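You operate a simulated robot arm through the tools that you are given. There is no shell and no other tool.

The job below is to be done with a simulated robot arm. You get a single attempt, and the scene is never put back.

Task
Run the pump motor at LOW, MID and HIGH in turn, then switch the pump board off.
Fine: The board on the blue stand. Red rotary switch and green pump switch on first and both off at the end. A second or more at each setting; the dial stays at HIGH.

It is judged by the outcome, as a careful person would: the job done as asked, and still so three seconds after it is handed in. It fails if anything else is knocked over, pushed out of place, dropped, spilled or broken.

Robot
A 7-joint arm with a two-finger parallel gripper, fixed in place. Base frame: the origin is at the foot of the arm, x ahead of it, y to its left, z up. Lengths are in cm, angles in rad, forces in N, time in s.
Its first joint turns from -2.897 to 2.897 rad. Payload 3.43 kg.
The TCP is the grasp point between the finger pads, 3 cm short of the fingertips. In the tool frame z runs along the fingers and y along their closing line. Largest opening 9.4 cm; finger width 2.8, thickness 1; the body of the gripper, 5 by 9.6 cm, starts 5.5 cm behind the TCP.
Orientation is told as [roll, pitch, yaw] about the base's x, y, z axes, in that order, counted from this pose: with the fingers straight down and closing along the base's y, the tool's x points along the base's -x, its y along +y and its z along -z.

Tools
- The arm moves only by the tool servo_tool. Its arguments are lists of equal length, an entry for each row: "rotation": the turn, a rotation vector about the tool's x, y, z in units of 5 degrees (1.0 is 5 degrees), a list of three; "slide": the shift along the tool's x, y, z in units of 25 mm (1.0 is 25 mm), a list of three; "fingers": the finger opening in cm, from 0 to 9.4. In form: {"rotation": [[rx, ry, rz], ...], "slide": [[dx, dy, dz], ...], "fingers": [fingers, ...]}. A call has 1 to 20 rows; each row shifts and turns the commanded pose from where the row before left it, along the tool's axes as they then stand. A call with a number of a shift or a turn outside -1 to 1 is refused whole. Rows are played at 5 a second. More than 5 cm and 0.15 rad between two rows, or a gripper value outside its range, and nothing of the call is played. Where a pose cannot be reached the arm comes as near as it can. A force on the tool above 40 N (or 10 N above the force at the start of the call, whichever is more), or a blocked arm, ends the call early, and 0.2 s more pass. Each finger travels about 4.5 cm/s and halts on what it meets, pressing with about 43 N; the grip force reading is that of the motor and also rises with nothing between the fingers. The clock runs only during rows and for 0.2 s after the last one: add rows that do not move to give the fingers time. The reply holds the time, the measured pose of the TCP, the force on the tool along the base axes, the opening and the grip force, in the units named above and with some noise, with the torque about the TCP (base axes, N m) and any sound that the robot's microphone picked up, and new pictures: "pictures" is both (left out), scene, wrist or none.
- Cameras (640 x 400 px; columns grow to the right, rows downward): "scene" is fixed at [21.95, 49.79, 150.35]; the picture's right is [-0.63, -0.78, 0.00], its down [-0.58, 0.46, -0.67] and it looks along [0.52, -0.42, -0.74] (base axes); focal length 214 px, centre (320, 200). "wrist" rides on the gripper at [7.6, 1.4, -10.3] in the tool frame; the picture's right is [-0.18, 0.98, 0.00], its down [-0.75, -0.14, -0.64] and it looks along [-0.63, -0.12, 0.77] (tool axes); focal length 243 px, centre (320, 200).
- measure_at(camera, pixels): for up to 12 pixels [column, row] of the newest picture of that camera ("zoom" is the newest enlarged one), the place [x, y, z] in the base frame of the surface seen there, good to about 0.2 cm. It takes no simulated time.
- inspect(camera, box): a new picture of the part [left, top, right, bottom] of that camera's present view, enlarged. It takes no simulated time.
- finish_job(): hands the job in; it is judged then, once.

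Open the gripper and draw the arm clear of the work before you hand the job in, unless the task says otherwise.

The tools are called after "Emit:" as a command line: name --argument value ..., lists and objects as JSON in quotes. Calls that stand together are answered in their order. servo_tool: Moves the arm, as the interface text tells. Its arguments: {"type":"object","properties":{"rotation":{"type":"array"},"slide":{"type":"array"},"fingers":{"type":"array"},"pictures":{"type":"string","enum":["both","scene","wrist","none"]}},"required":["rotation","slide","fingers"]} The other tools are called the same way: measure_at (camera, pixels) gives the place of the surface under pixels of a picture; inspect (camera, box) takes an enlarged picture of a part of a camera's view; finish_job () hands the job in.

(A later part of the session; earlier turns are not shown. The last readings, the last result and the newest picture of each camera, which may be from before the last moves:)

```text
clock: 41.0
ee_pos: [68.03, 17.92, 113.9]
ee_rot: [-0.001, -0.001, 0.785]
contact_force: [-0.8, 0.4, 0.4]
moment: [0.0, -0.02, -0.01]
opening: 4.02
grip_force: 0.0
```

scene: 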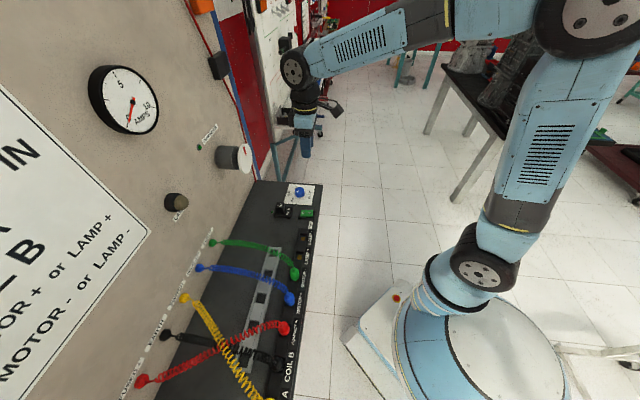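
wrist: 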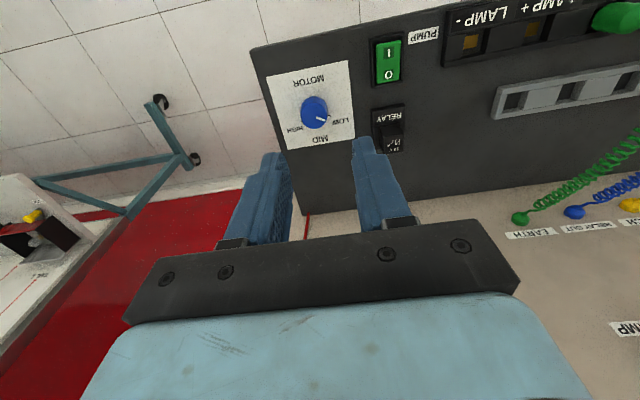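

Now near the dial: it shows at (314,112) in the wrist picture and the rocker at (389,62). I enlarge both and measure.

Emit:
inspect --camera "wrist" --box '[360, 30, 420, 90]'

Emit:
measure_at --camera "wrist" --pixels '[[388, 50], [389, 75], [388, 62], [378, 62], [399, 62], [389, 38], [389, 86], [388, 44], [388, 82]]'

Emit:
inspect --camera "wrist" --box '[270, 70, 360, 150]'

Emit:
measure_at --camera "zoom" --pixels '[[320, 200], [300, 170], [330, 235], [260, 200], [370, 210], [310, 150], [310, 260], [290, 240], [350, 230]]'

```text
6.67 times, centred on (390, 60) of wrist
```

zoom: 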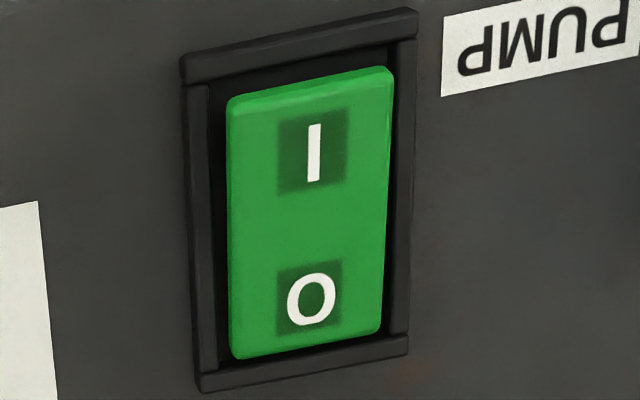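

```text
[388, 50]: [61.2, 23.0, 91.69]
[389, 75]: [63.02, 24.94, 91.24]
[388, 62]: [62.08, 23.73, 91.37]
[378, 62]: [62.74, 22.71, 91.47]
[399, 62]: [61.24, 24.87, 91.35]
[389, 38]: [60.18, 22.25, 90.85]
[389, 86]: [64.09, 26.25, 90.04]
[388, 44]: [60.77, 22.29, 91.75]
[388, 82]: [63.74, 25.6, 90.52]
```

```text
5.00 times, centred on (315, 110) of wrist
```

zoom: 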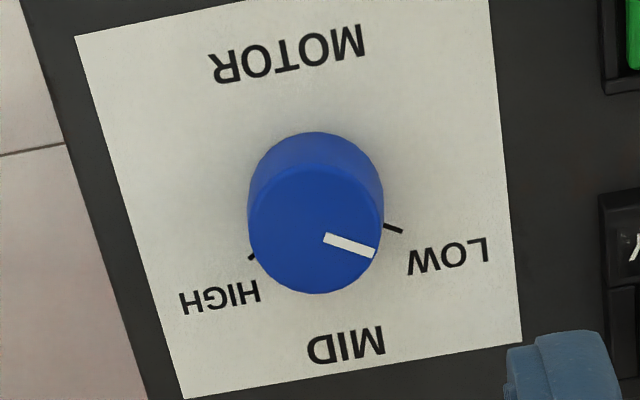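

```text
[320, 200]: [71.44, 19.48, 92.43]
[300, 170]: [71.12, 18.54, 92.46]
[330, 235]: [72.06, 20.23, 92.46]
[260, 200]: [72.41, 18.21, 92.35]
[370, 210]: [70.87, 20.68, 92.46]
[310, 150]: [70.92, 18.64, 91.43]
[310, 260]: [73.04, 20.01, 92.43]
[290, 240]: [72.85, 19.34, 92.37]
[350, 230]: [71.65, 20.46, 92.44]
```

The dial points to LOW already, and the rocker has its O end pressed (I end higher at z≈91.75), so the pump is off. I close the fingers and move above the I end of the rocker, at about u=27, w=58.9.

Emit:
measure_at --camera "zoom" --pixels '[[253, 230], [379, 228], [316, 290], [318, 172], [395, 229], [251, 254], [316, 230], [340, 242], [365, 250]]'

Emit:
servo_tool --rotation '[[0, 0, 0], [0, 0, 0], [0, 0, 0], [0, 0, 0], [0, 0, 0], [0, 0, 0], [0, 0, 0], [0, 0, 0], [0, 0, 0], [0, 0, 0], [0, 0, 0]]' --slide '[[0.19, 0.84, 0], [0.19, 0.84, 0], [0.19, 0.84, 0], [0.19, 0.84, 0], [0, 0, 0.85], [0, 0, 0.85], [0, 0, 0.85], [0, 0, 0.85], [0, 0, 0.85], [0, 0, 0.85], [0, 0, 0.85]]' --fingers '[0, 0, 0, 0, 0, 0, 0, 0, 0, 0, 0]'

```text
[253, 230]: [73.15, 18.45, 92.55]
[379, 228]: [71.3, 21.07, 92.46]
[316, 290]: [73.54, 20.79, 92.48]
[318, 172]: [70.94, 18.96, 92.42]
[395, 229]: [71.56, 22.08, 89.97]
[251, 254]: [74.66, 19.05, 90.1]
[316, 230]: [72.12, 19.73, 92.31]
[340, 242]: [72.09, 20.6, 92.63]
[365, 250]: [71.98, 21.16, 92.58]
```

```text
clock: 43.4
ee_pos: [60.64, 22.52, 99.08]
ee_rot: [-0.001, 0.001, 0.786]
contact_force: [0.0, 0.4, -0.6]
moment: [0.02, 0.01, 0.0]
opening: 0.0
grip_force: 33.2
```

scene: 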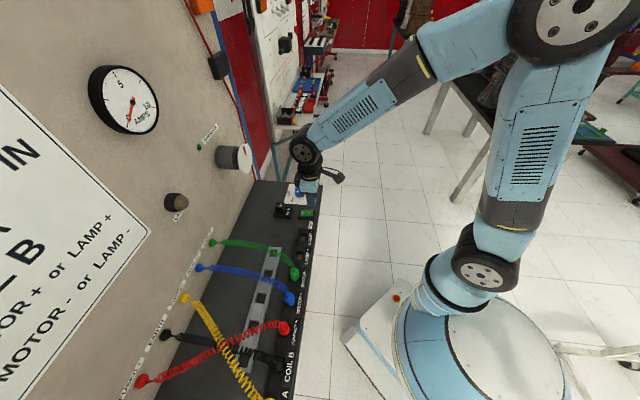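
wrist: 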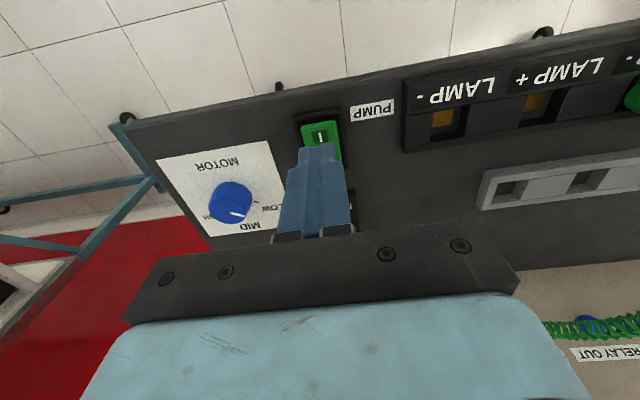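

Closed fingertips are above the rocker at u=26.95, w=58.8; the "I" mark is visible at (320,137). I measure the rocker's front part once more before pressing.

Emit:
inspect --camera "wrist" --box '[285, 100, 365, 170]'

Emit:
measure_at --camera "wrist" --pixels '[[320, 137], [319, 125], [319, 120], [304, 128], [337, 124], [340, 150], [300, 140], [338, 160]]'

```text
5.71 times, centred on (325, 135) of wrist
```

zoom: 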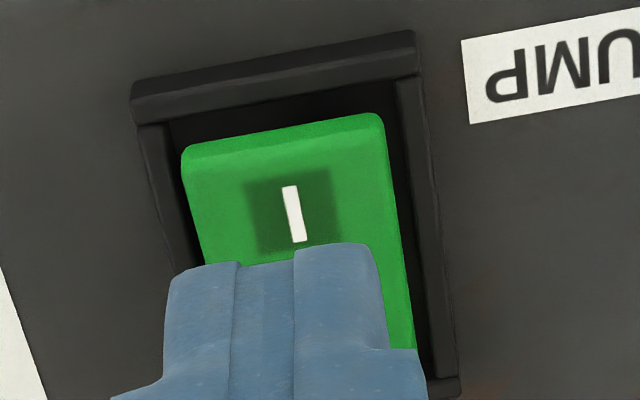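

```text
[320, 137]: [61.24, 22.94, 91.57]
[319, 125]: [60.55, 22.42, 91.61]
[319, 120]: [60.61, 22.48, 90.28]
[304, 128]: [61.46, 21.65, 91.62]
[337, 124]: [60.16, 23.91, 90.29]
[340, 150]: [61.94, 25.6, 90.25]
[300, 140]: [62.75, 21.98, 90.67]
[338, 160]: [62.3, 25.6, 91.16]
```

The rocker centre is about u=27, w=60.7 and its I mark at w=59.5. I shift 3 mm towards the panel and descend in small steps, stopping to read the force.

Emit:
servo_tool --rotation '[[0, 0, 0], [0, 0, 0], [0, 0, 0], [0, 0, 0], [0, 0, 0], [0, 0, 0]]' --slide '[[-0.12, 0, 0], [0, 0, 0.75], [0, 0, 0.75], [0, 0, 0.12], [0, 0, 0.12], [0, 0, 0.12]]' --fingers '[0, 0, 0, 0, 0, 0]'

```text
clock: 44.8
ee_pos: [60.82, 22.91, 94.38]
ee_rot: [0.0, -0.001, 0.785]
contact_force: [-1.1, -0.3, 2.5]
moment: [-0.04, 0.01, -0.03]
opening: 0.0
grip_force: 33.1
```

scene: 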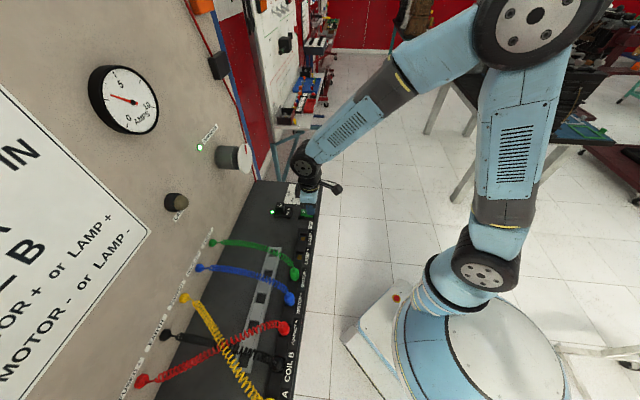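
wrist: 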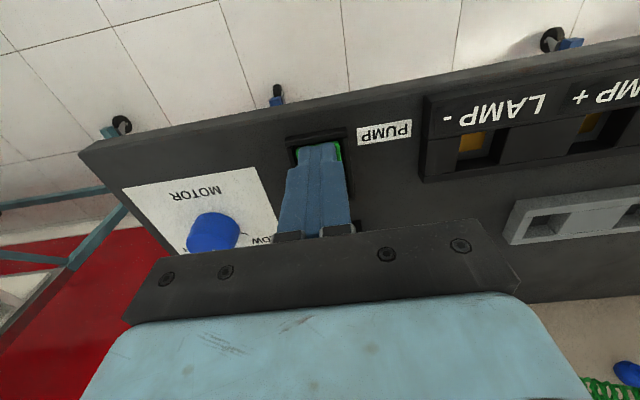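

The ammeter needle at (120,98) has moved and the green lamps at (200,147) and (271,211) are lit: the pump runs at LOW. I lift off, keeping still a moment, and check that the switch stays on.

Emit:
servo_tool --rotation '[[0, 0, 0], [0, 0, 0], [0, 0, 0], [0, 0, 0], [0, 0, 0], [0, 0, 0]]' --slide '[[0, 0, -0.4], [0, 0, -0.9], [0, 0, -0.9], [0, 0, -0.9], [0, 0, 0], [0, 0, 0]]' --fingers '[0, 0, 0, 0, 0, 0]'

Emit:
inspect --camera "scene" --box '[80, 50, 260, 190]'

Emit:
inspect --camera "wrist" --box '[270, 70, 360, 160]'

```text
clock: 46.2
ee_pos: [60.84, 22.85, 102.14]
ee_rot: [0.0, 0.0, 0.786]
contact_force: [0.5, -1.1, -0.1]
moment: [-0.01, 0.01, 0.03]
opening: 0.0
grip_force: 32.8
```

scene: 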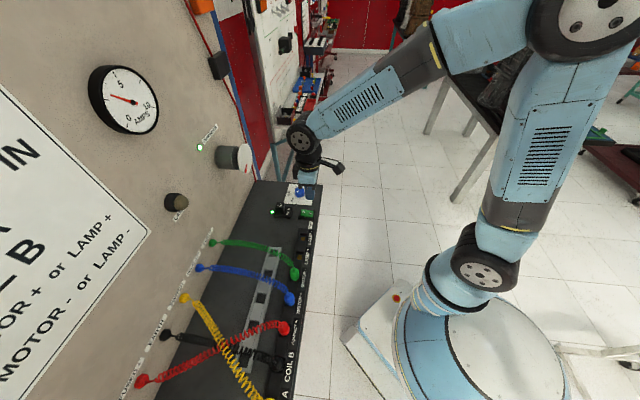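
wrist: 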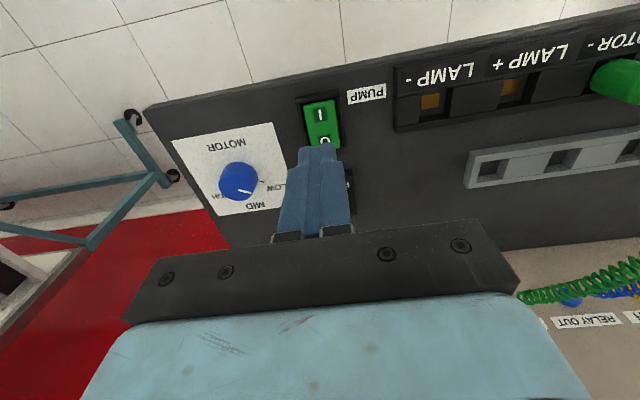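

```text
2.86 times, centred on (170, 120) of scene
```

zoom: 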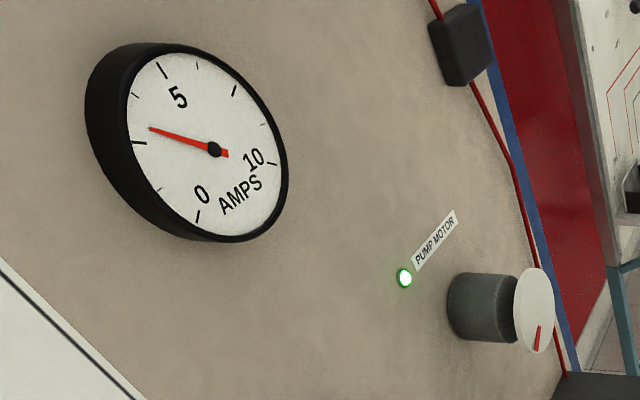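

```text
4.44 times, centred on (315, 115) of wrist
```

zoom: 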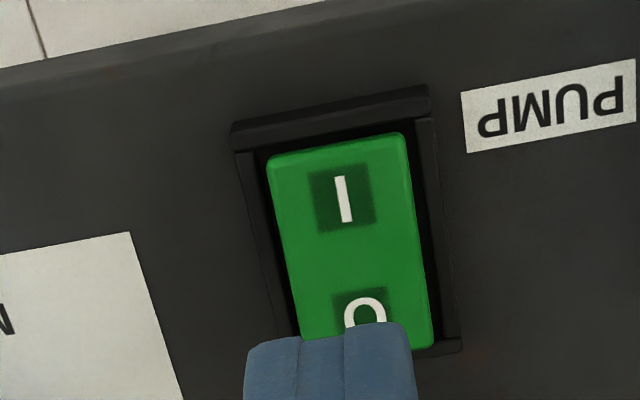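

The rocker now has its I end down and the disc mark and ammeter (about 3 A) show the motor running at LOW. I move over to the dial at (72.2,19.8), yaw 30° for a centred turning range, and lower to z≈97.

Emit:
servo_tool --rotation '[[0, 0, 0], [0, 0, 0], [0, 0, 0], [0, 0, 0], [0, 0, 0], [0, 0, -1], [0, 0, -1], [0, 0, -1], [0, 0, -1], [0, 0, -1], [0, 0, -1]]' --slide '[[-0.47, -0.816, 0], [-0.47, -0.816, 0], [-0.47, -0.816, 0], [-0.47, -0.816, 0], [-0.47, -0.816, 0], [0, 0, 0.33], [0, 0, 0.33], [0, 0, 0.33], [0, 0, 0.33], [0, 0, 0.33], [0, 0, 0.33]]' --fingers '[0, 2, 4, 5.5, 5.5, 5.5, 5.5, 5.5, 5.5, 5.5, 5.5]'

Emit:
inspect --camera "wrist" --box '[260, 80, 390, 180]'

Emit:
measure_at --camera "zoom" --pixels '[[320, 200], [300, 160], [340, 160]]'

```text
clock: 48.6
ee_pos: [72.34, 19.78, 97.19]
ee_rot: [0.001, 0.001, 1.31]
contact_force: [-0.3, 0.8, -0.4]
moment: [-0.02, 0.0, 0.01]
opening: 5.54
grip_force: 0.0
```

scene: 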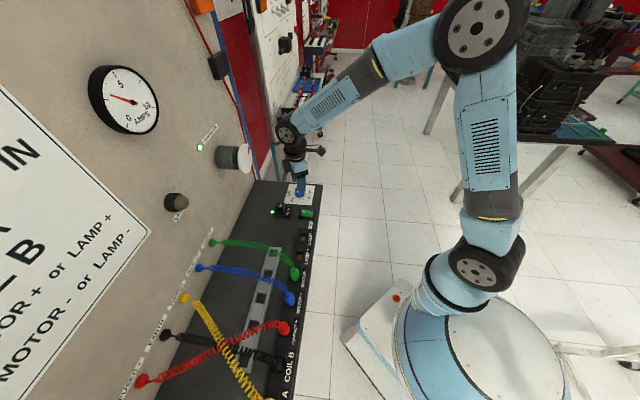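
wrist: 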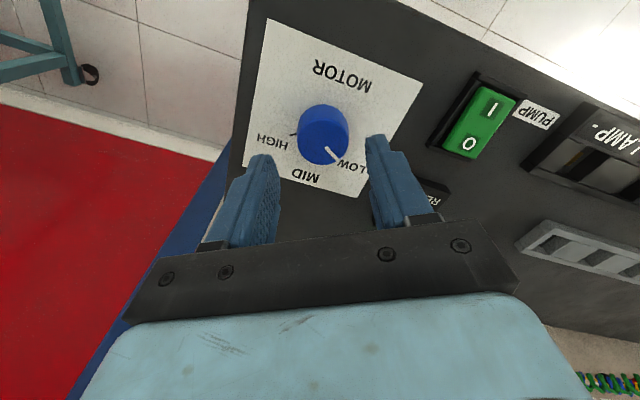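

```text
4.00 times, centred on (325, 130) of wrist
```

zoom: 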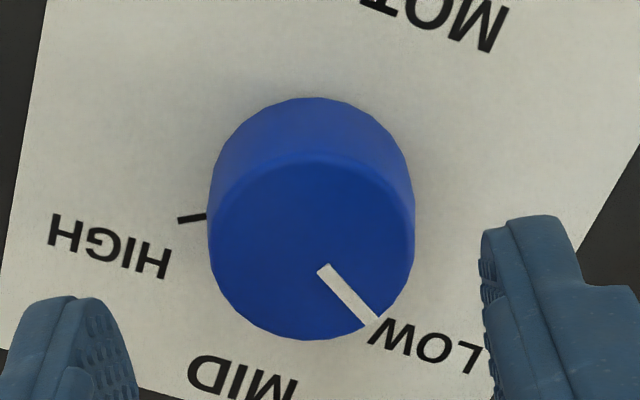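

```text
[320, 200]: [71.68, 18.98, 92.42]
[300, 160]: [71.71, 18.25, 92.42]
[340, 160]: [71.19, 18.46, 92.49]
```

The dial sits at (322,133) between the fingertips. I measure the edges of its top face for exact centring.

Emit:
measure_at --camera "zoom" --pixels '[[214, 250], [409, 245], [312, 162], [312, 335], [240, 190], [385, 190], [240, 305], [385, 300], [312, 250]]'

```text
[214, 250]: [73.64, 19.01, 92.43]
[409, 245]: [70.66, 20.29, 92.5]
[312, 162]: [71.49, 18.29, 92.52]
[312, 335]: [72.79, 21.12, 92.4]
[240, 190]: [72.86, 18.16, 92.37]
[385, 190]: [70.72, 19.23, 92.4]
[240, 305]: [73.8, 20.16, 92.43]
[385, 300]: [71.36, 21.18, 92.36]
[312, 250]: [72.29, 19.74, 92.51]
```

The dial centre comes out at (72.17,19.69). I shift about 1 mm, descend to TCP z≈93.7 (tips 0.7 cm above the plate), and close gently on the knob.

Emit:
servo_tool --rotation '[[0, 0, 0], [0, 0, 0], [0, 0, 0], [0, 0, 0], [0, 0, 0], [0, 0, 0], [0, 0, 0]]' --slide '[[0.046, 0.02, 0], [0, 0, 0.7], [0, 0, 0.7], [0, 0, 0], [0, 0, 0], [0, 0, 0], [0, 0, 0]]' --fingers '[5.5, 5.5, 5.5, 4.5, 3.5, 2.7, 2.7]'

```text
clock: 50.2
ee_pos: [72.24, 19.7, 93.78]
ee_rot: [0.001, 0.0, 1.309]
contact_force: [-8.0, 2.3, -4.9]
moment: [0.26, 0.19, 0.0]
opening: 3.66
grip_force: 45.3
```

scene: 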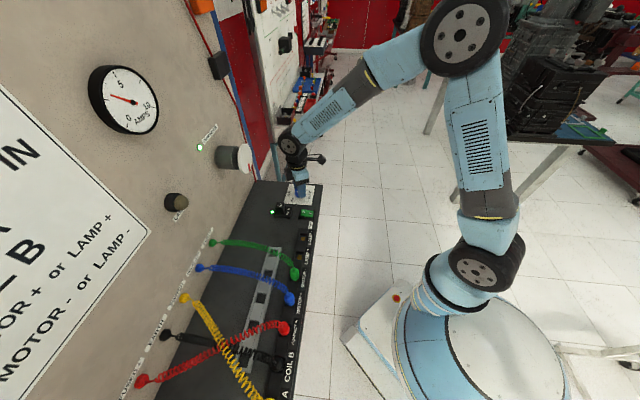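
wrist: 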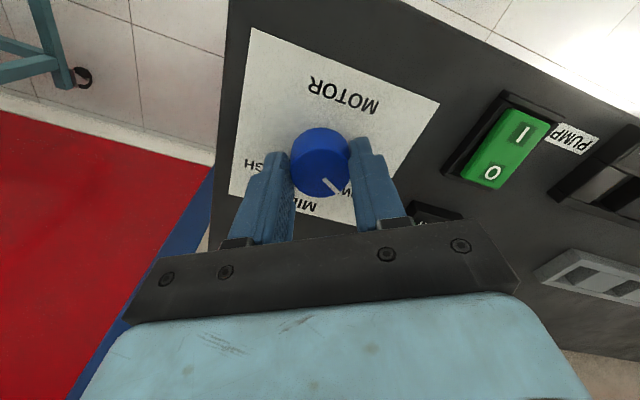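

The knob is gripped (3.66 cm, 45 N), motor still at LOW for several seconds. I turn it 60° clockwise to MID.

Emit:
servo_tool --rotation '[[0, 0, 0], [0, 0, 1], [0, 0, 1], [0, 0, 1], [0, 0, 1], [0, 0, 1], [0, 0, 1], [0, 0, 1], [0, 0, 1], [0, 0, 1], [0, 0, 1], [0, 0, 1], [0, 0, 1]]' --slide '[[0, 0.02, 0], [0, 0, 0], [0, 0, 0], [0, 0, 0], [0, 0, 0], [0, 0, 0], [0, 0, 0], [0, 0, 0], [0, 0, 0], [0, 0, 0], [0, 0, 0], [0, 0, 0], [0, 0, 0]]' --fingers '[2.7, 2.7, 2.7, 2.7, 2.7, 2.7, 2.7, 2.7, 2.7, 2.7, 2.7, 2.7, 2.7]'

Emit:
inspect --camera "scene" --box '[80, 50, 260, 190]'

Emit:
inspect --camera "wrist" --box '[260, 100, 390, 220]'

```text
clock: 53.0
ee_pos: [72.03, 19.69, 93.8]
ee_rot: [-0.001, 0.002, 0.259]
contact_force: [-24.3, 6.5, -9.1]
moment: [0.19, 1.0, 0.03]
opening: 3.62
grip_force: 45.1
```

scene: 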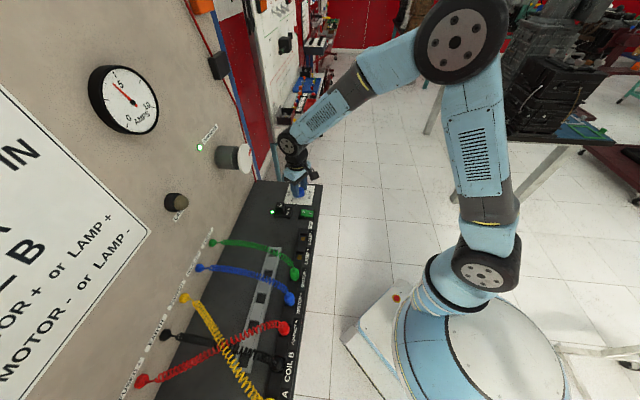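
wrist: 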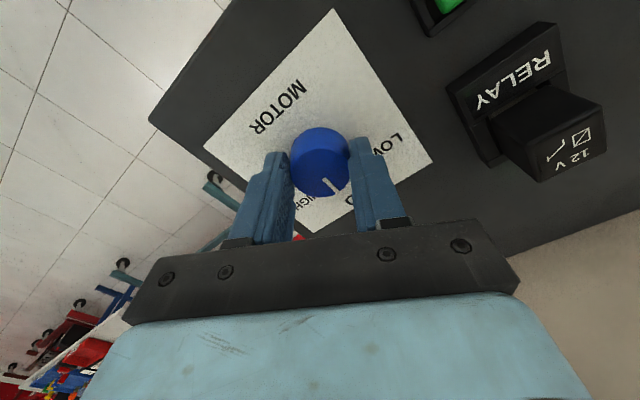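

```text
2.86 times, centred on (170, 120) of scene
```

zoom: 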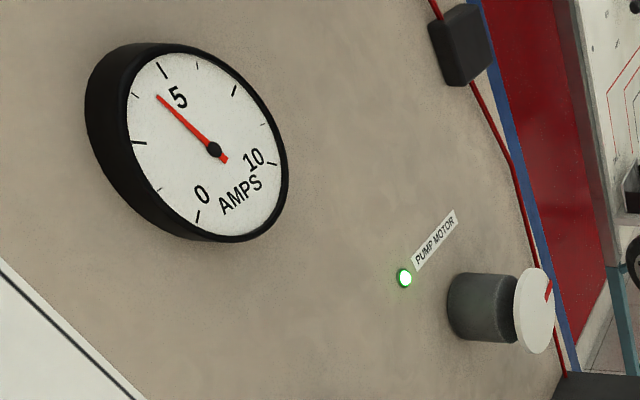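

```text
3.33 times, centred on (325, 160) of wrist
```

zoom: 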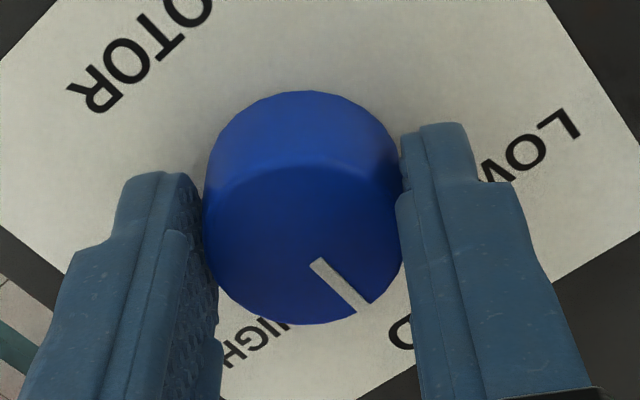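

The ammeter rose to about 4.3 A and the pointer turned with the fingers without slipping: MID. I hold here about 2 s while relieving the 24 N side force.

Emit:
servo_tool --rotation '[[0, 0, 0], [0, 0, 0], [0, 0, 0], [0, 0, 0], [0, 0, 0], [0, 0, 0], [0, 0, 0], [0, 0, 0], [0, 0, 0], [0, 0, 0]]' --slide '[[0.03, 0.015, 0], [0.024, 0.015, 0], [0, 0, 0], [0, 0, 0], [0, 0, 0], [0, 0, 0], [0, 0, 0], [0, 0, 0], [0, 0, 0], [0, 0, 0]]' --fingers '[2.7, 2.7, 2.7, 2.7, 2.7, 2.7, 2.7, 2.7, 2.7, 2.7]' --pictures "scene"

Emit:
inspect --camera "scene" --box '[80, 50, 260, 190]'

```text
clock: 55.2
ee_pos: [72.02, 19.78, 93.72]
ee_rot: [0.002, 0.002, 0.262]
contact_force: [-3.2, 9.3, -3.8]
moment: [0.32, 0.11, -0.01]
opening: 3.63
grip_force: 44.8
```

scene: 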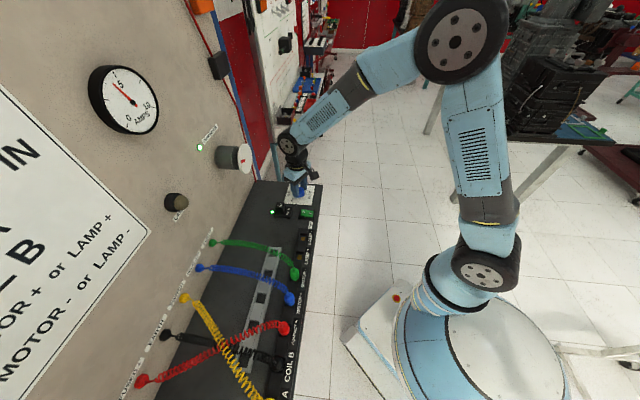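

```text
2.86 times, centred on (170, 120) of scene
```

zoom: 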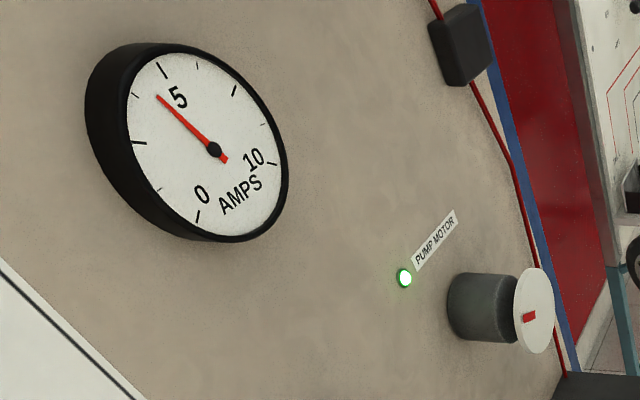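

The needle is steady at about 4.3 A and more than 2 s have passed at MID. I turn a further 60° clockwise to HIGH.

Emit:
servo_tool --rotation '[[0, 0, 1], [0, 0, 1], [0, 0, 1], [0, 0, 1], [0, 0, 1], [0, 0, 1], [0, 0, 1], [0, 0, 1], [0, 0, 1], [0, 0, 1], [0, 0, 1], [0, 0, 1], [0, 0, 0]]' --slide '[[0, 0.02, 0], [0, 0, 0], [0, 0, 0], [0, 0, 0], [0, 0, 0], [0, 0, 0], [0, 0, 0], [0, 0, 0], [0, 0, 0], [0, 0, 0], [0, 0, 0], [0, 0, 0], [0, 0, 0]]' --fingers '[2.7, 2.7, 2.7, 2.7, 2.7, 2.7, 2.7, 2.7, 2.7, 2.7, 2.7, 2.7, 2.7]'

Emit:
inspect --camera "scene" --box '[80, 50, 260, 190]'

Emit:
inspect --camera "wrist" --box '[260, 100, 390, 220]'

```text
clock: 58.0
ee_pos: [71.96, 19.87, 93.8]
ee_rot: [0.002, -0.001, -0.784]
contact_force: [15.2, 19.5, 10.8]
moment: [0.69, -0.46, 0.02]
opening: 3.63
grip_force: 45.3
```

scene: 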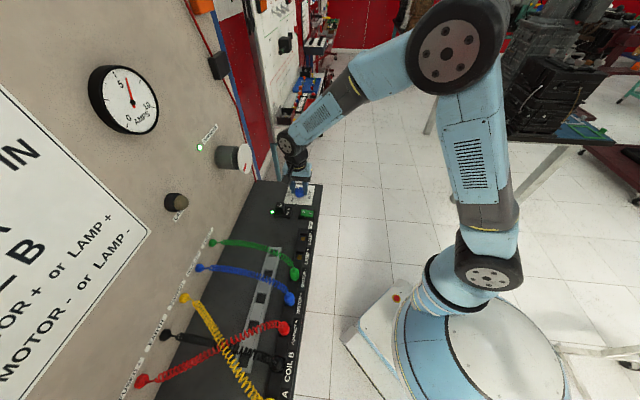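
wrist: 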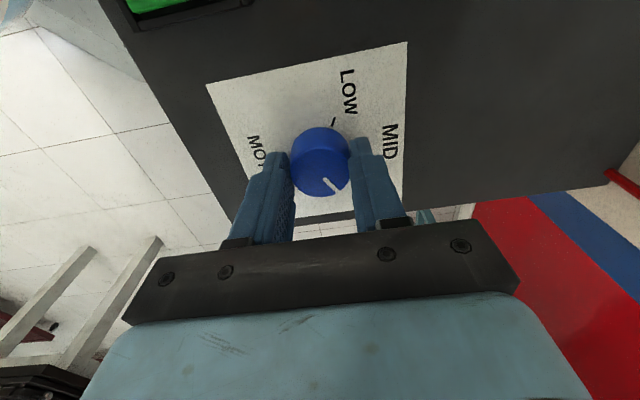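

```text
2.86 times, centred on (170, 120) of scene
```

zoom: 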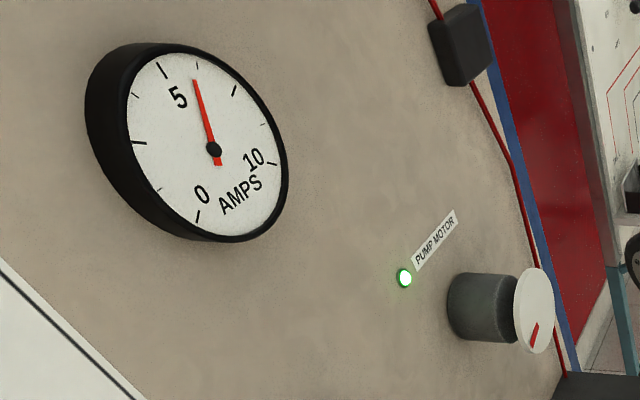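

```text
3.33 times, centred on (325, 160) of wrist
```

zoom: 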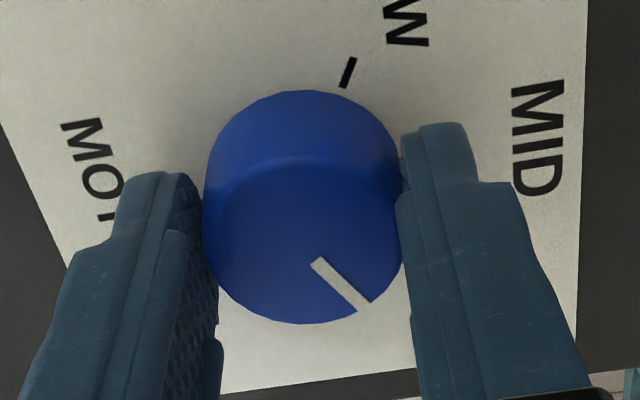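

The ammeter reads about 6 A: HIGH. I relieve the side force, hold for about 1.5 s, then open the fingers and rise clear.

Emit:
servo_tool --rotation '[[0, 0, 0], [0, 0, 0], [0, 0, 0], [0, 0, 0], [0, 0, 0], [0, 0, 0], [0, 0, 0], [0, 0, 0], [0, 0, 0], [0, 0, 0], [0, 0, 0], [0, 0, 0], [0, 0, 0], [0, 0, 0]]' --slide '[[0, 0.04, -0.01], [0, 0, 0], [0, 0, 0], [0, 0, 0], [0, 0, 0], [0, 0, 0], [0, 0, 0], [0, 0, 0], [0, 0, 0], [0, 0, 0], [0, 0, -0.6], [0, 0, -0.9], [0, 0, -0.9], [0, 0, -0.9]]' --fingers '[2.7, 2.7, 2.7, 2.7, 2.7, 2.7, 5.5, 5.5, 5.5, 5.5, 5.5, 5.5, 5.5, 5.5]'

Emit:
inspect --camera "scene" --box '[80, 50, 260, 190]'

Emit:
inspect --camera "wrist" --box '[260, 60, 390, 180]'

```text
clock: 61.0
ee_pos: [72.14, 19.85, 102.1]
ee_rot: [0.0, -0.001, -0.784]
contact_force: [1.0, 0.1, 0.4]
moment: [0.0, 0.0, 0.0]
opening: 5.51
grip_force: 0.1
```

scene: 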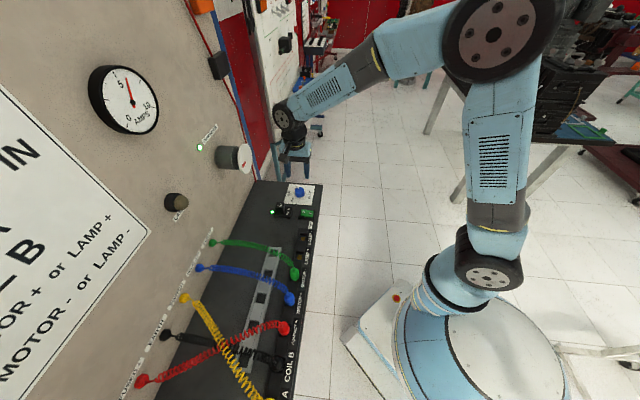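
wrist: 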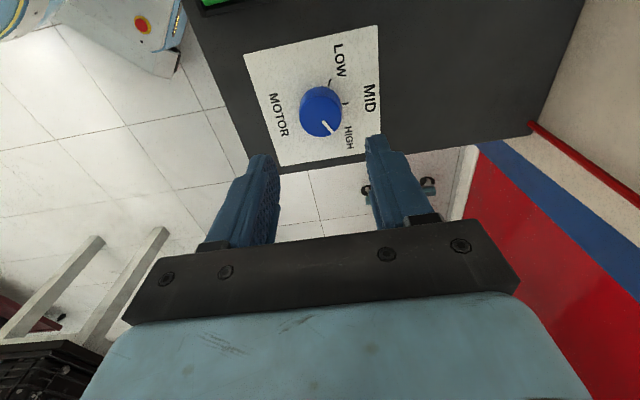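

```text
2.86 times, centred on (170, 120) of scene
```

zoom: 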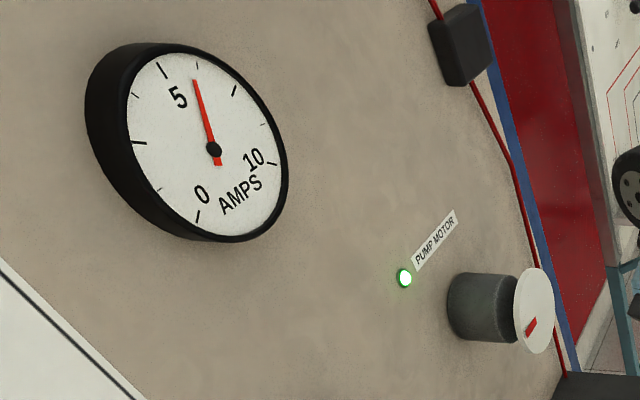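

```text
3.33 times, centred on (325, 120) of wrist
```

zoom: 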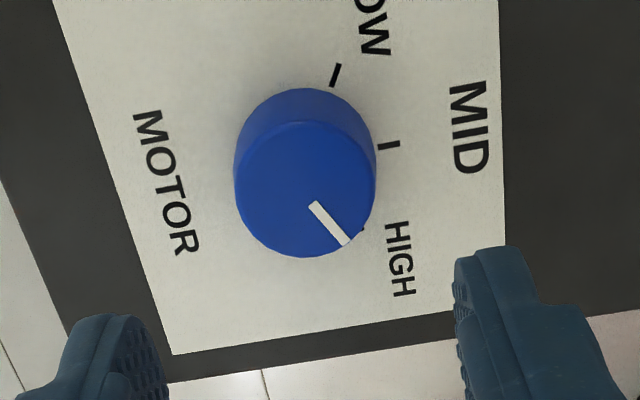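

The dial stands at HIGH and the motor has run there for over 3 s. I turn the tool back to 45° yaw, close the fingers and go above the O end of the pump switch (u=27, w=62.2).

Emit:
servo_tool --rotation '[[0, 0, -1], [0, 0, -1], [0, 0, -1], [0, 0, -1], [0, 0, -1], [0, 0, -1], [0, 0, -1], [0, 0, -1], [0, 0, -1], [0, 0, -1], [0, 0, -1], [0, 0, -1], [0, 0, -1], [0, 0, -1], [0, 0, -1], [0, 0, -1], [0, 0, -1], [0, 0, -1]]' --slide '[[0, 0, -0.1], [0, 0, -0.1], [0, 0, -0.1], [0, 0, -0.1], [0, 0, -0.1], [0, 0, 0], [0, 0, 0], [0, 0, 0], [0, 0, 0], [0, 0, 0], [0, 0, 0], [0, 0, 0], [0, 0, 0], [0, 0, 0], [0, 0, 0], [0, 0, 0], [0, 0, 0], [0, 0, 0]]' --fingers '[5.5, 5.5, 4, 2, 0, 0, 0, 0, 0, 0, 0, 0, 0, 0, 0, 0, 0, 0]' --pictures "none"

Emit:
servo_tool --rotation '[[0, 0, 0], [0, 0, 0], [0, 0, 0], [0, 0, 0], [0, 0, 0], [0, 0, 0], [0, 0, 0]]' --slide '[[0.228, 0.8, 0], [0.228, 0.8, 0], [0.228, 0.8, 0], [0.228, 0.8, 0], [0.228, 0.8, 0], [0, 0, 0.8], [0, 0, 0.8]]' --fingers '[0, 0, 0, 0, 0, 0, 0]'

Emit:
inspect --camera "wrist" --box '[270, 80, 380, 180]'

Emit:
measure_at --camera "zoom" --pixels '[[320, 100], [320, 150], [320, 60], [400, 200], [200, 200]]'

```text
clock: 64.8
ee_pos: [72.0, 19.83, 103.22]
ee_rot: [0.001, -0.001, 0.786]
contact_force: [0.3, -0.1, -0.3]
moment: [-0.01, 0.03, 0.0]
opening: 0.02
grip_force: 33.0
```

```text
clock: 66.4
ee_pos: [62.92, 24.81, 99.13]
ee_rot: [-0.001, 0.001, 0.785]
contact_force: [0.2, 0.7, 0.2]
moment: [-0.01, -0.03, -0.04]
opening: 0.0
grip_force: 32.8
```

scene: 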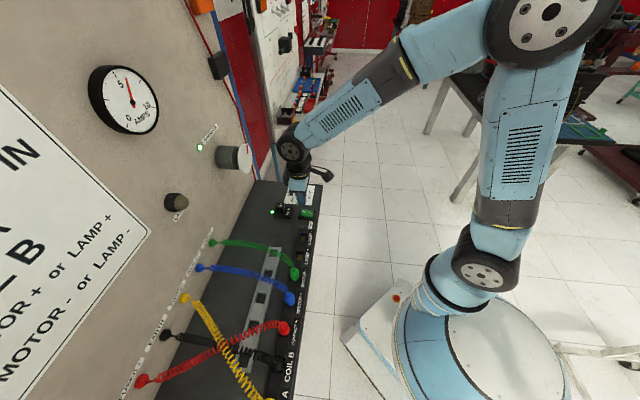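
wrist: 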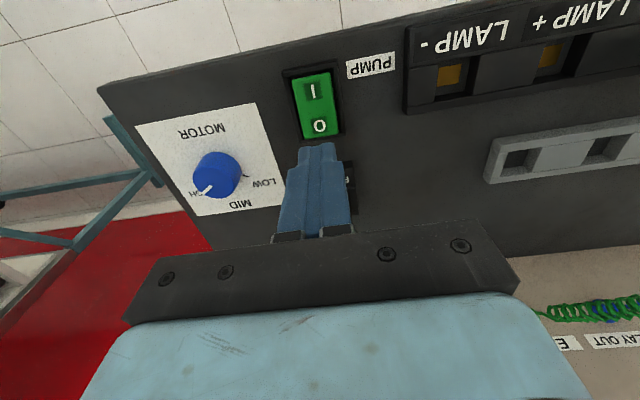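

```text
4.00 times, centred on (325, 130) of wrist
```

zoom: 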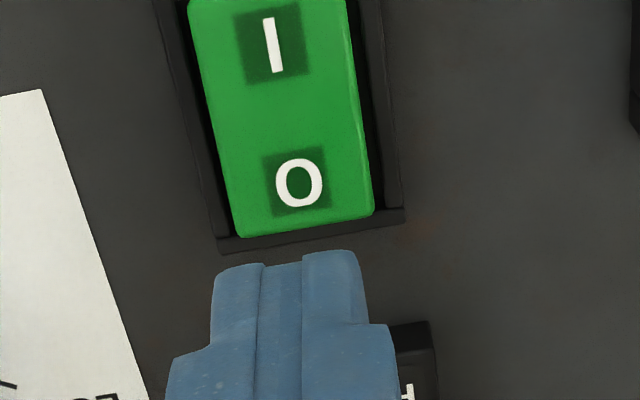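

```text
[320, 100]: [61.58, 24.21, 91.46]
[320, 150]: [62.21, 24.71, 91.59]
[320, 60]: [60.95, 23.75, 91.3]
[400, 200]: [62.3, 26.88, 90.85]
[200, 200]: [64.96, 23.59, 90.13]
```

The rocker's O end is at about (305,230) in the zoom and the relay's front edge at (415,325). I measure these to confirm the press point and clearance.

Emit:
measure_at --camera "zoom" --pixels '[[298, 185], [303, 222], [310, 240], [412, 325], [410, 345], [240, 215], [368, 195]]'

```text
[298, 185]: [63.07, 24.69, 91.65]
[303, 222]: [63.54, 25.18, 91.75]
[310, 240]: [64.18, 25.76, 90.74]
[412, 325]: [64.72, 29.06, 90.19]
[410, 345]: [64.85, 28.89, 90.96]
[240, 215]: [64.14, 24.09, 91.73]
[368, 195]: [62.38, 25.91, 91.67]
```

O mark at w=62.06, relay edge at w=66.3, so the spot under the fingertips is right and clear. I press down with the same small steps.

Emit:
servo_tool --rotation '[[0, 0, 0], [0, 0, 0], [0, 0, 0], [0, 0, 0], [0, 0, 0]]' --slide '[[0, 0, 0.75], [0, 0, 0.75], [0, 0, 0.13], [0, 0, 0.13], [0, 0, 0.13]]' --fingers '[0, 0, 0, 0, 0]'

```text
clock: 67.6
ee_pos: [63.01, 24.9, 94.58]
ee_rot: [0.0, 0.0, 0.787]
contact_force: [1.8, 0.6, 2.3]
moment: [0.05, -0.05, 0.0]
opening: 0.0
grip_force: 33.1
```

scene: 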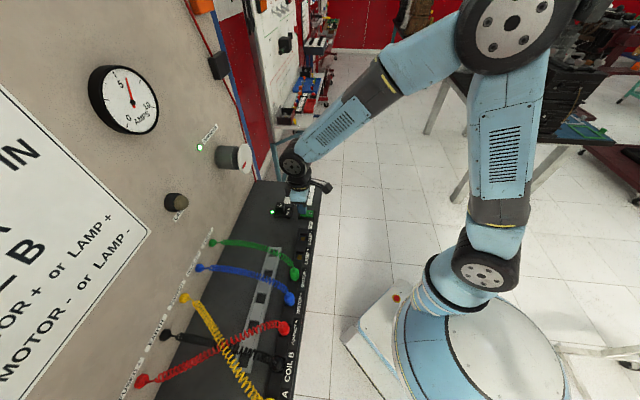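
wrist: 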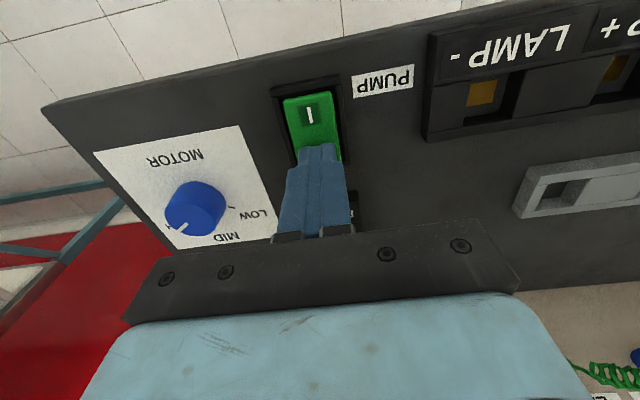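

Contact is light (2.3 N) and the lamp at (200,147) is still lit, so I press about 3 mm further.

Emit:
servo_tool --rotation '[[0, 0, 0], [0, 0, 0], [0, 0, 0]]' --slide '[[0, 0, 0.06], [0, 0, 0.06], [0, 0, 0]]' --fingers '[0, 0, 0]'

```text
clock: 68.4
ee_pos: [63.01, 24.92, 94.31]
ee_rot: [-0.002, -0.003, 0.784]
contact_force: [5.7, 4.5, 23.4]
moment: [-0.1, 0.1, 0.14]
opening: 0.0
grip_force: 32.8
```

scene: 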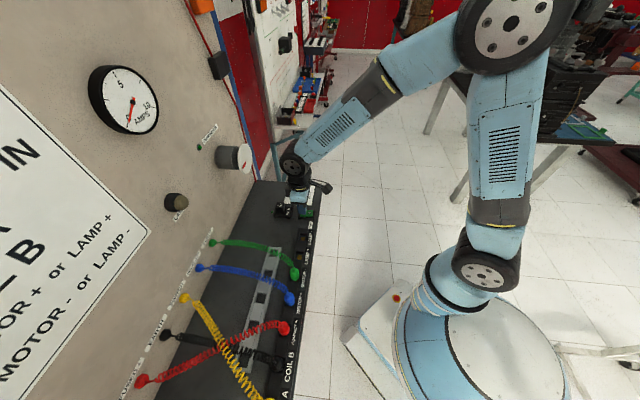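
wrist: 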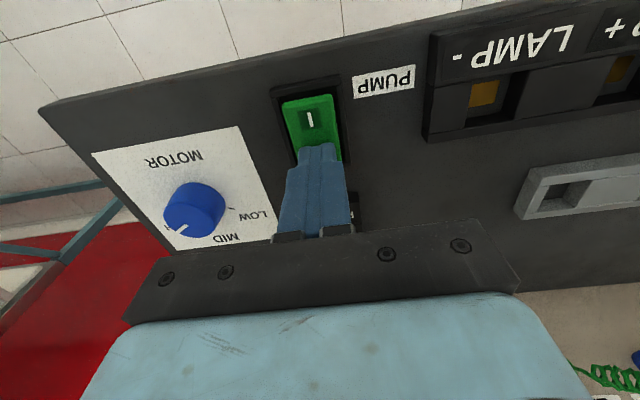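

The ammeter is back to zero and the lamps are off. I lift and look at the rocker, then travel back to the red switch.

Emit:
servo_tool --rotation '[[0, 0, 0], [0, 0, 0], [0, 0, 0], [0, 0, 0], [0, 0, 0], [0, 0, 0]]' --slide '[[0, 0, -0.4], [0, 0, -0.9], [0, 0, -0.9], [0, 0, -0.9], [0.4, 0, -0.9], [0.4, 0, -0.9]]' --fingers '[0, 0, 0, 0, 0, 2]'

Emit:
inspect --camera "wrist" --box '[230, 50, 370, 180]'

Emit:
inspect --camera "scene" --box '[80, 50, 330, 230]'

```text
clock: 69.8
ee_pos: [61.5, 23.49, 106.55]
ee_rot: [0.002, -0.001, 0.784]
contact_force: [0.0, -0.8, -0.7]
moment: [-0.02, 0.02, 0.03]
opening: 2.01
grip_force: 0.1
```

scene: 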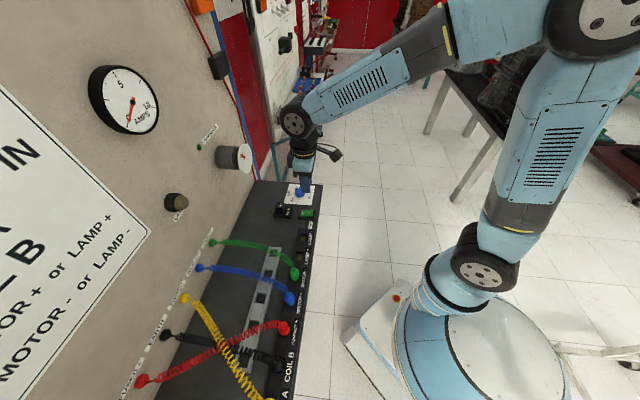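
wrist: 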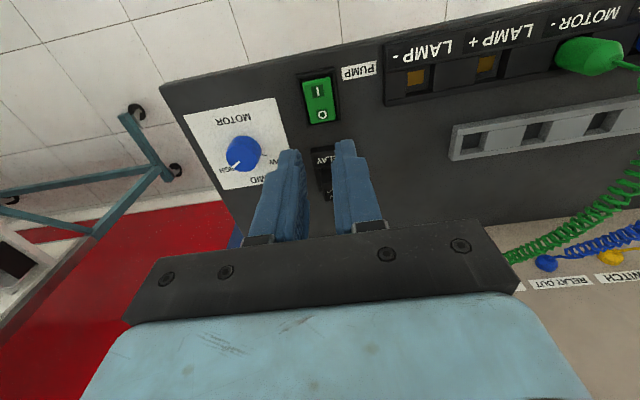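

```text
3.08 times, centred on (300, 115) of wrist
```

zoom: 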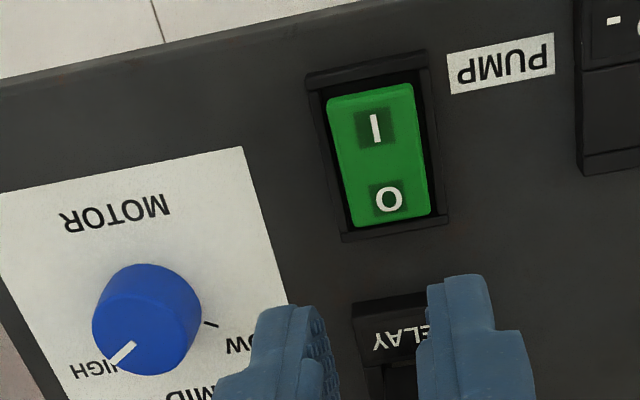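

```text
2.22 times, centred on (205, 140) of scene
```

zoom: 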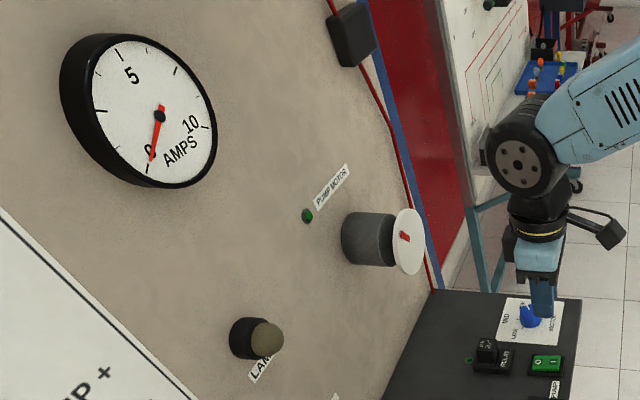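

Pump switch is off and the dial stays at HIGH. I travel back along the desk to the red switch at (17.4,76.1).

Emit:
servo_tool --rotation '[[0, 0, 0], [0, 0, 0], [0, 0, 0], [0, 0, 0], [0, 0, 0], [0, 0, 0], [0, 0, 0], [0, 0, 0], [0, 0, 0], [0, 0, 0], [0, 0, 0], [0, 0, 0], [0, 0, 0], [0, 0, 0], [0, 0, 0], [0, 0, 0], [0, 0, 0], [0, 0, 0], [0, 0, 0], [0, 0, 0]]' --slide '[[0, 1, -0.3], [0, 1, -0.3], [0, 1, -0.3], [0, 1, -0.3], [0, 1, -0.3], [0, 1, -0.3], [0, 1, -0.3], [0, 1, -0.3], [0, 1, 0], [0, 1, 0], [0, 1, 0], [0, 1, 0], [0, 1, 0], [0, 1, 0], [0, 1, 0], [0, 1, 0], [0, 1, 0], [0, 1, 0], [0, 1, 0], [0, 1, 0]]' --fingers '[4, 4, 4, 4, 4, 4, 4, 4, 4, 4, 4, 4, 4, 4, 4, 4, 4, 4, 4, 4]' --pictures "none"

Emit:
servo_tool --rotation '[[0, 0, 0], [0, 0, 0], [0, 0, 0], [0, 0, 0], [0, 0, 0], [0, 0, 0], [0, 0, 0], [0, 0, 0], [0, 0, 0], [0, 0, 0], [0, 0, 0], [0, 0, 0]]' --slide '[[-0.3, 0.92, 0], [-0.3, 0.92, 0], [-0.3, 0.92, 0], [-0.3, 0.92, 0], [-0.3, 0.92, 0], [-0.3, 0.92, 0], [-0.3, 0.92, 0], [-0.3, 0.92, 0], [0, 0, 0.9], [0, 0, 0.9], [0, 0, 0.9], [0, 0, 0.9]]' --fingers '[5, 5, 5, 5, 5, 5, 5, 5, 5, 5, 5, 5]'

Emit:
inspect --camera "wrist" --box '[250, 50, 400, 170]'

```text
clock: 74.0
ee_pos: [26.15, 58.9, 112.54]
ee_rot: [0.0, -0.002, 0.784]
contact_force: [1.3, -0.1, 0.4]
moment: [0.03, 0.0, -0.03]
opening: 4.0
grip_force: 0.1
```

```text
clock: 76.6
ee_pos: [17.43, 76.2, 103.54]
ee_rot: [0.0, 0.0, 0.785]
contact_force: [0.0, 0.6, -0.2]
moment: [-0.01, 0.01, 0.01]
opening: 5.02
grip_force: 0.1
```

scene: 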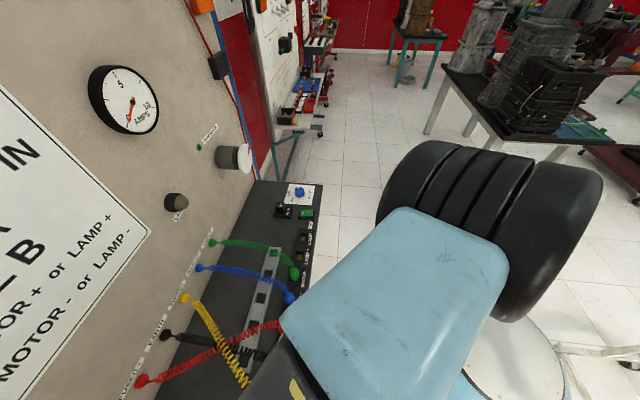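
wrist: 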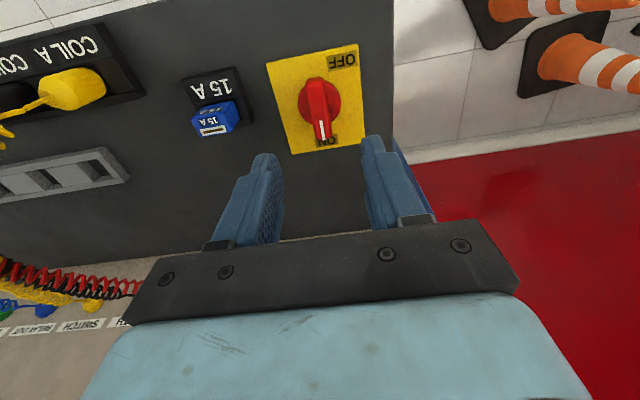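

```text
3.33 times, centred on (325, 110) of wrist
```

zoom: 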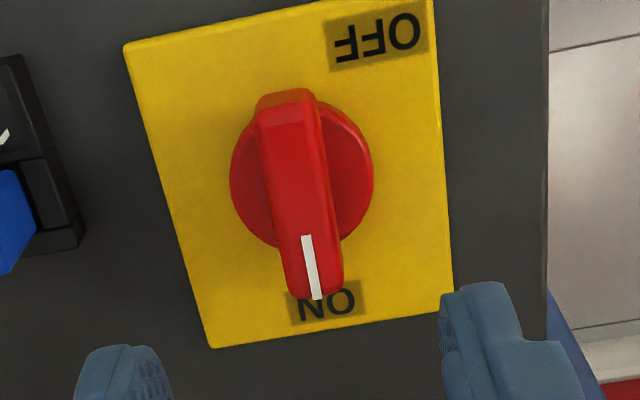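

The red knob still shows ON. I measure its outline again for the exact axis before gripping.

Emit:
measure_at --camera "zoom" --pixels '[[236, 185], [369, 178], [285, 108], [315, 290], [270, 120], [312, 118], [290, 285], [338, 280], [255, 140], [300, 200]]'

```text
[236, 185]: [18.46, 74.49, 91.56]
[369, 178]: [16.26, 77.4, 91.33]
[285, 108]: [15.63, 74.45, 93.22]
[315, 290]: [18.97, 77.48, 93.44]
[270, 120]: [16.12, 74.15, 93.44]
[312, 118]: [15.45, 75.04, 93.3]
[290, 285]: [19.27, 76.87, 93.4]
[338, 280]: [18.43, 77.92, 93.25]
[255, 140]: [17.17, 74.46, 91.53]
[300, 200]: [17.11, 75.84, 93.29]
```

The knob axis is at (17.33,76.0). I shift about 1.6 mm back, descend to z≈94.9 and close across the bar, which now lies along the panel-normal.

Emit:
servo_tool --rotation '[[0, 0, 0], [0, 0, 0], [0, 0, 0], [0, 0, 0], [0, 0, 0], [0, 0, 0], [0, 0, 0], [0, 0, 0], [0, 0, 0], [0, 0, 0]]' --slide '[[0.06, -0.02, 0], [0, 0, 0.9], [0, 0, 0.9], [0, 0, 0.9], [0, 0, 0.75], [0, 0, 0], [0, 0, 0], [0, 0, 0], [0, 0, 0], [0, 0, 0]]' --fingers '[5, 5, 5, 5, 5, 3, 2, 1, 1, 1]'

```text
clock: 78.8
ee_pos: [17.27, 75.86, 94.96]
ee_rot: [-0.001, -0.001, 0.784]
contact_force: [-4.0, 6.6, -2.3]
moment: [0.46, -0.17, 0.04]
opening: 1.59
grip_force: 44.9
```

scene: 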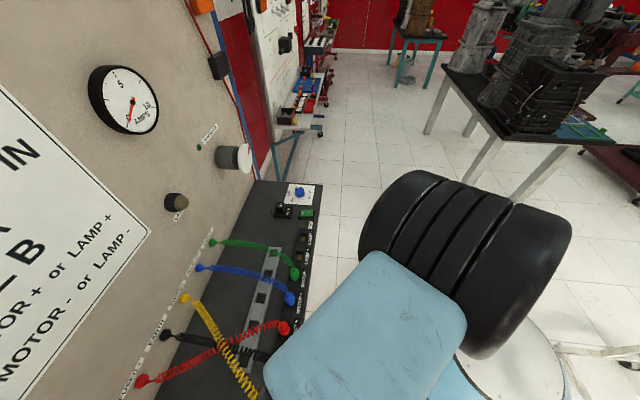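
wrist: 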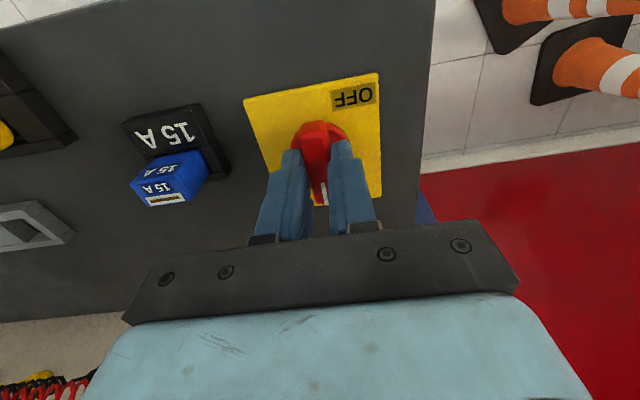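

The bar is gripped (1.59 cm, 45 N) with small side force. I turn it counter-clockwise by 45° first and check the forces.

Emit:
servo_tool --rotation '[[0, 0, 0], [0, 0, -1], [0, 0, -1], [0, 0, -1], [0, 0, -1], [0, 0, -1], [0, 0, -1]]' --slide '[[0, 0.02, 0], [0, 0, 0], [0, 0, 0], [0, 0, 0], [0, 0, 0], [0, 0, 0], [0, 0, 0]]' --fingers '[1, 1, 1, 1, 1, 1, 1]' --pictures "wrist"

```text
clock: 80.4
ee_pos: [17.15, 75.92, 94.93]
ee_rot: [0.0, 0.0, 1.308]
contact_force: [-4.2, -16.1, 1.0]
moment: [-1.53, 0.47, 0.03]
opening: 1.59
grip_force: 45.3
```

wrist: 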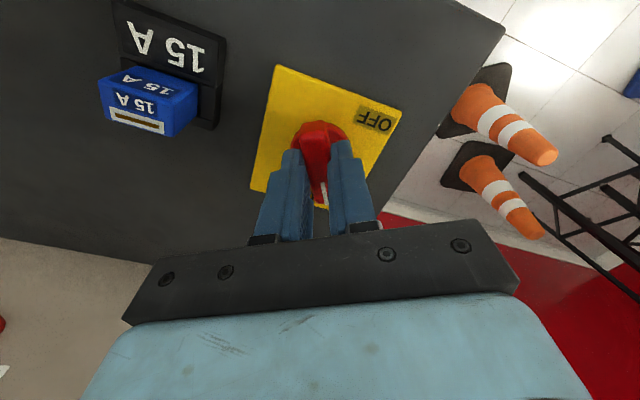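

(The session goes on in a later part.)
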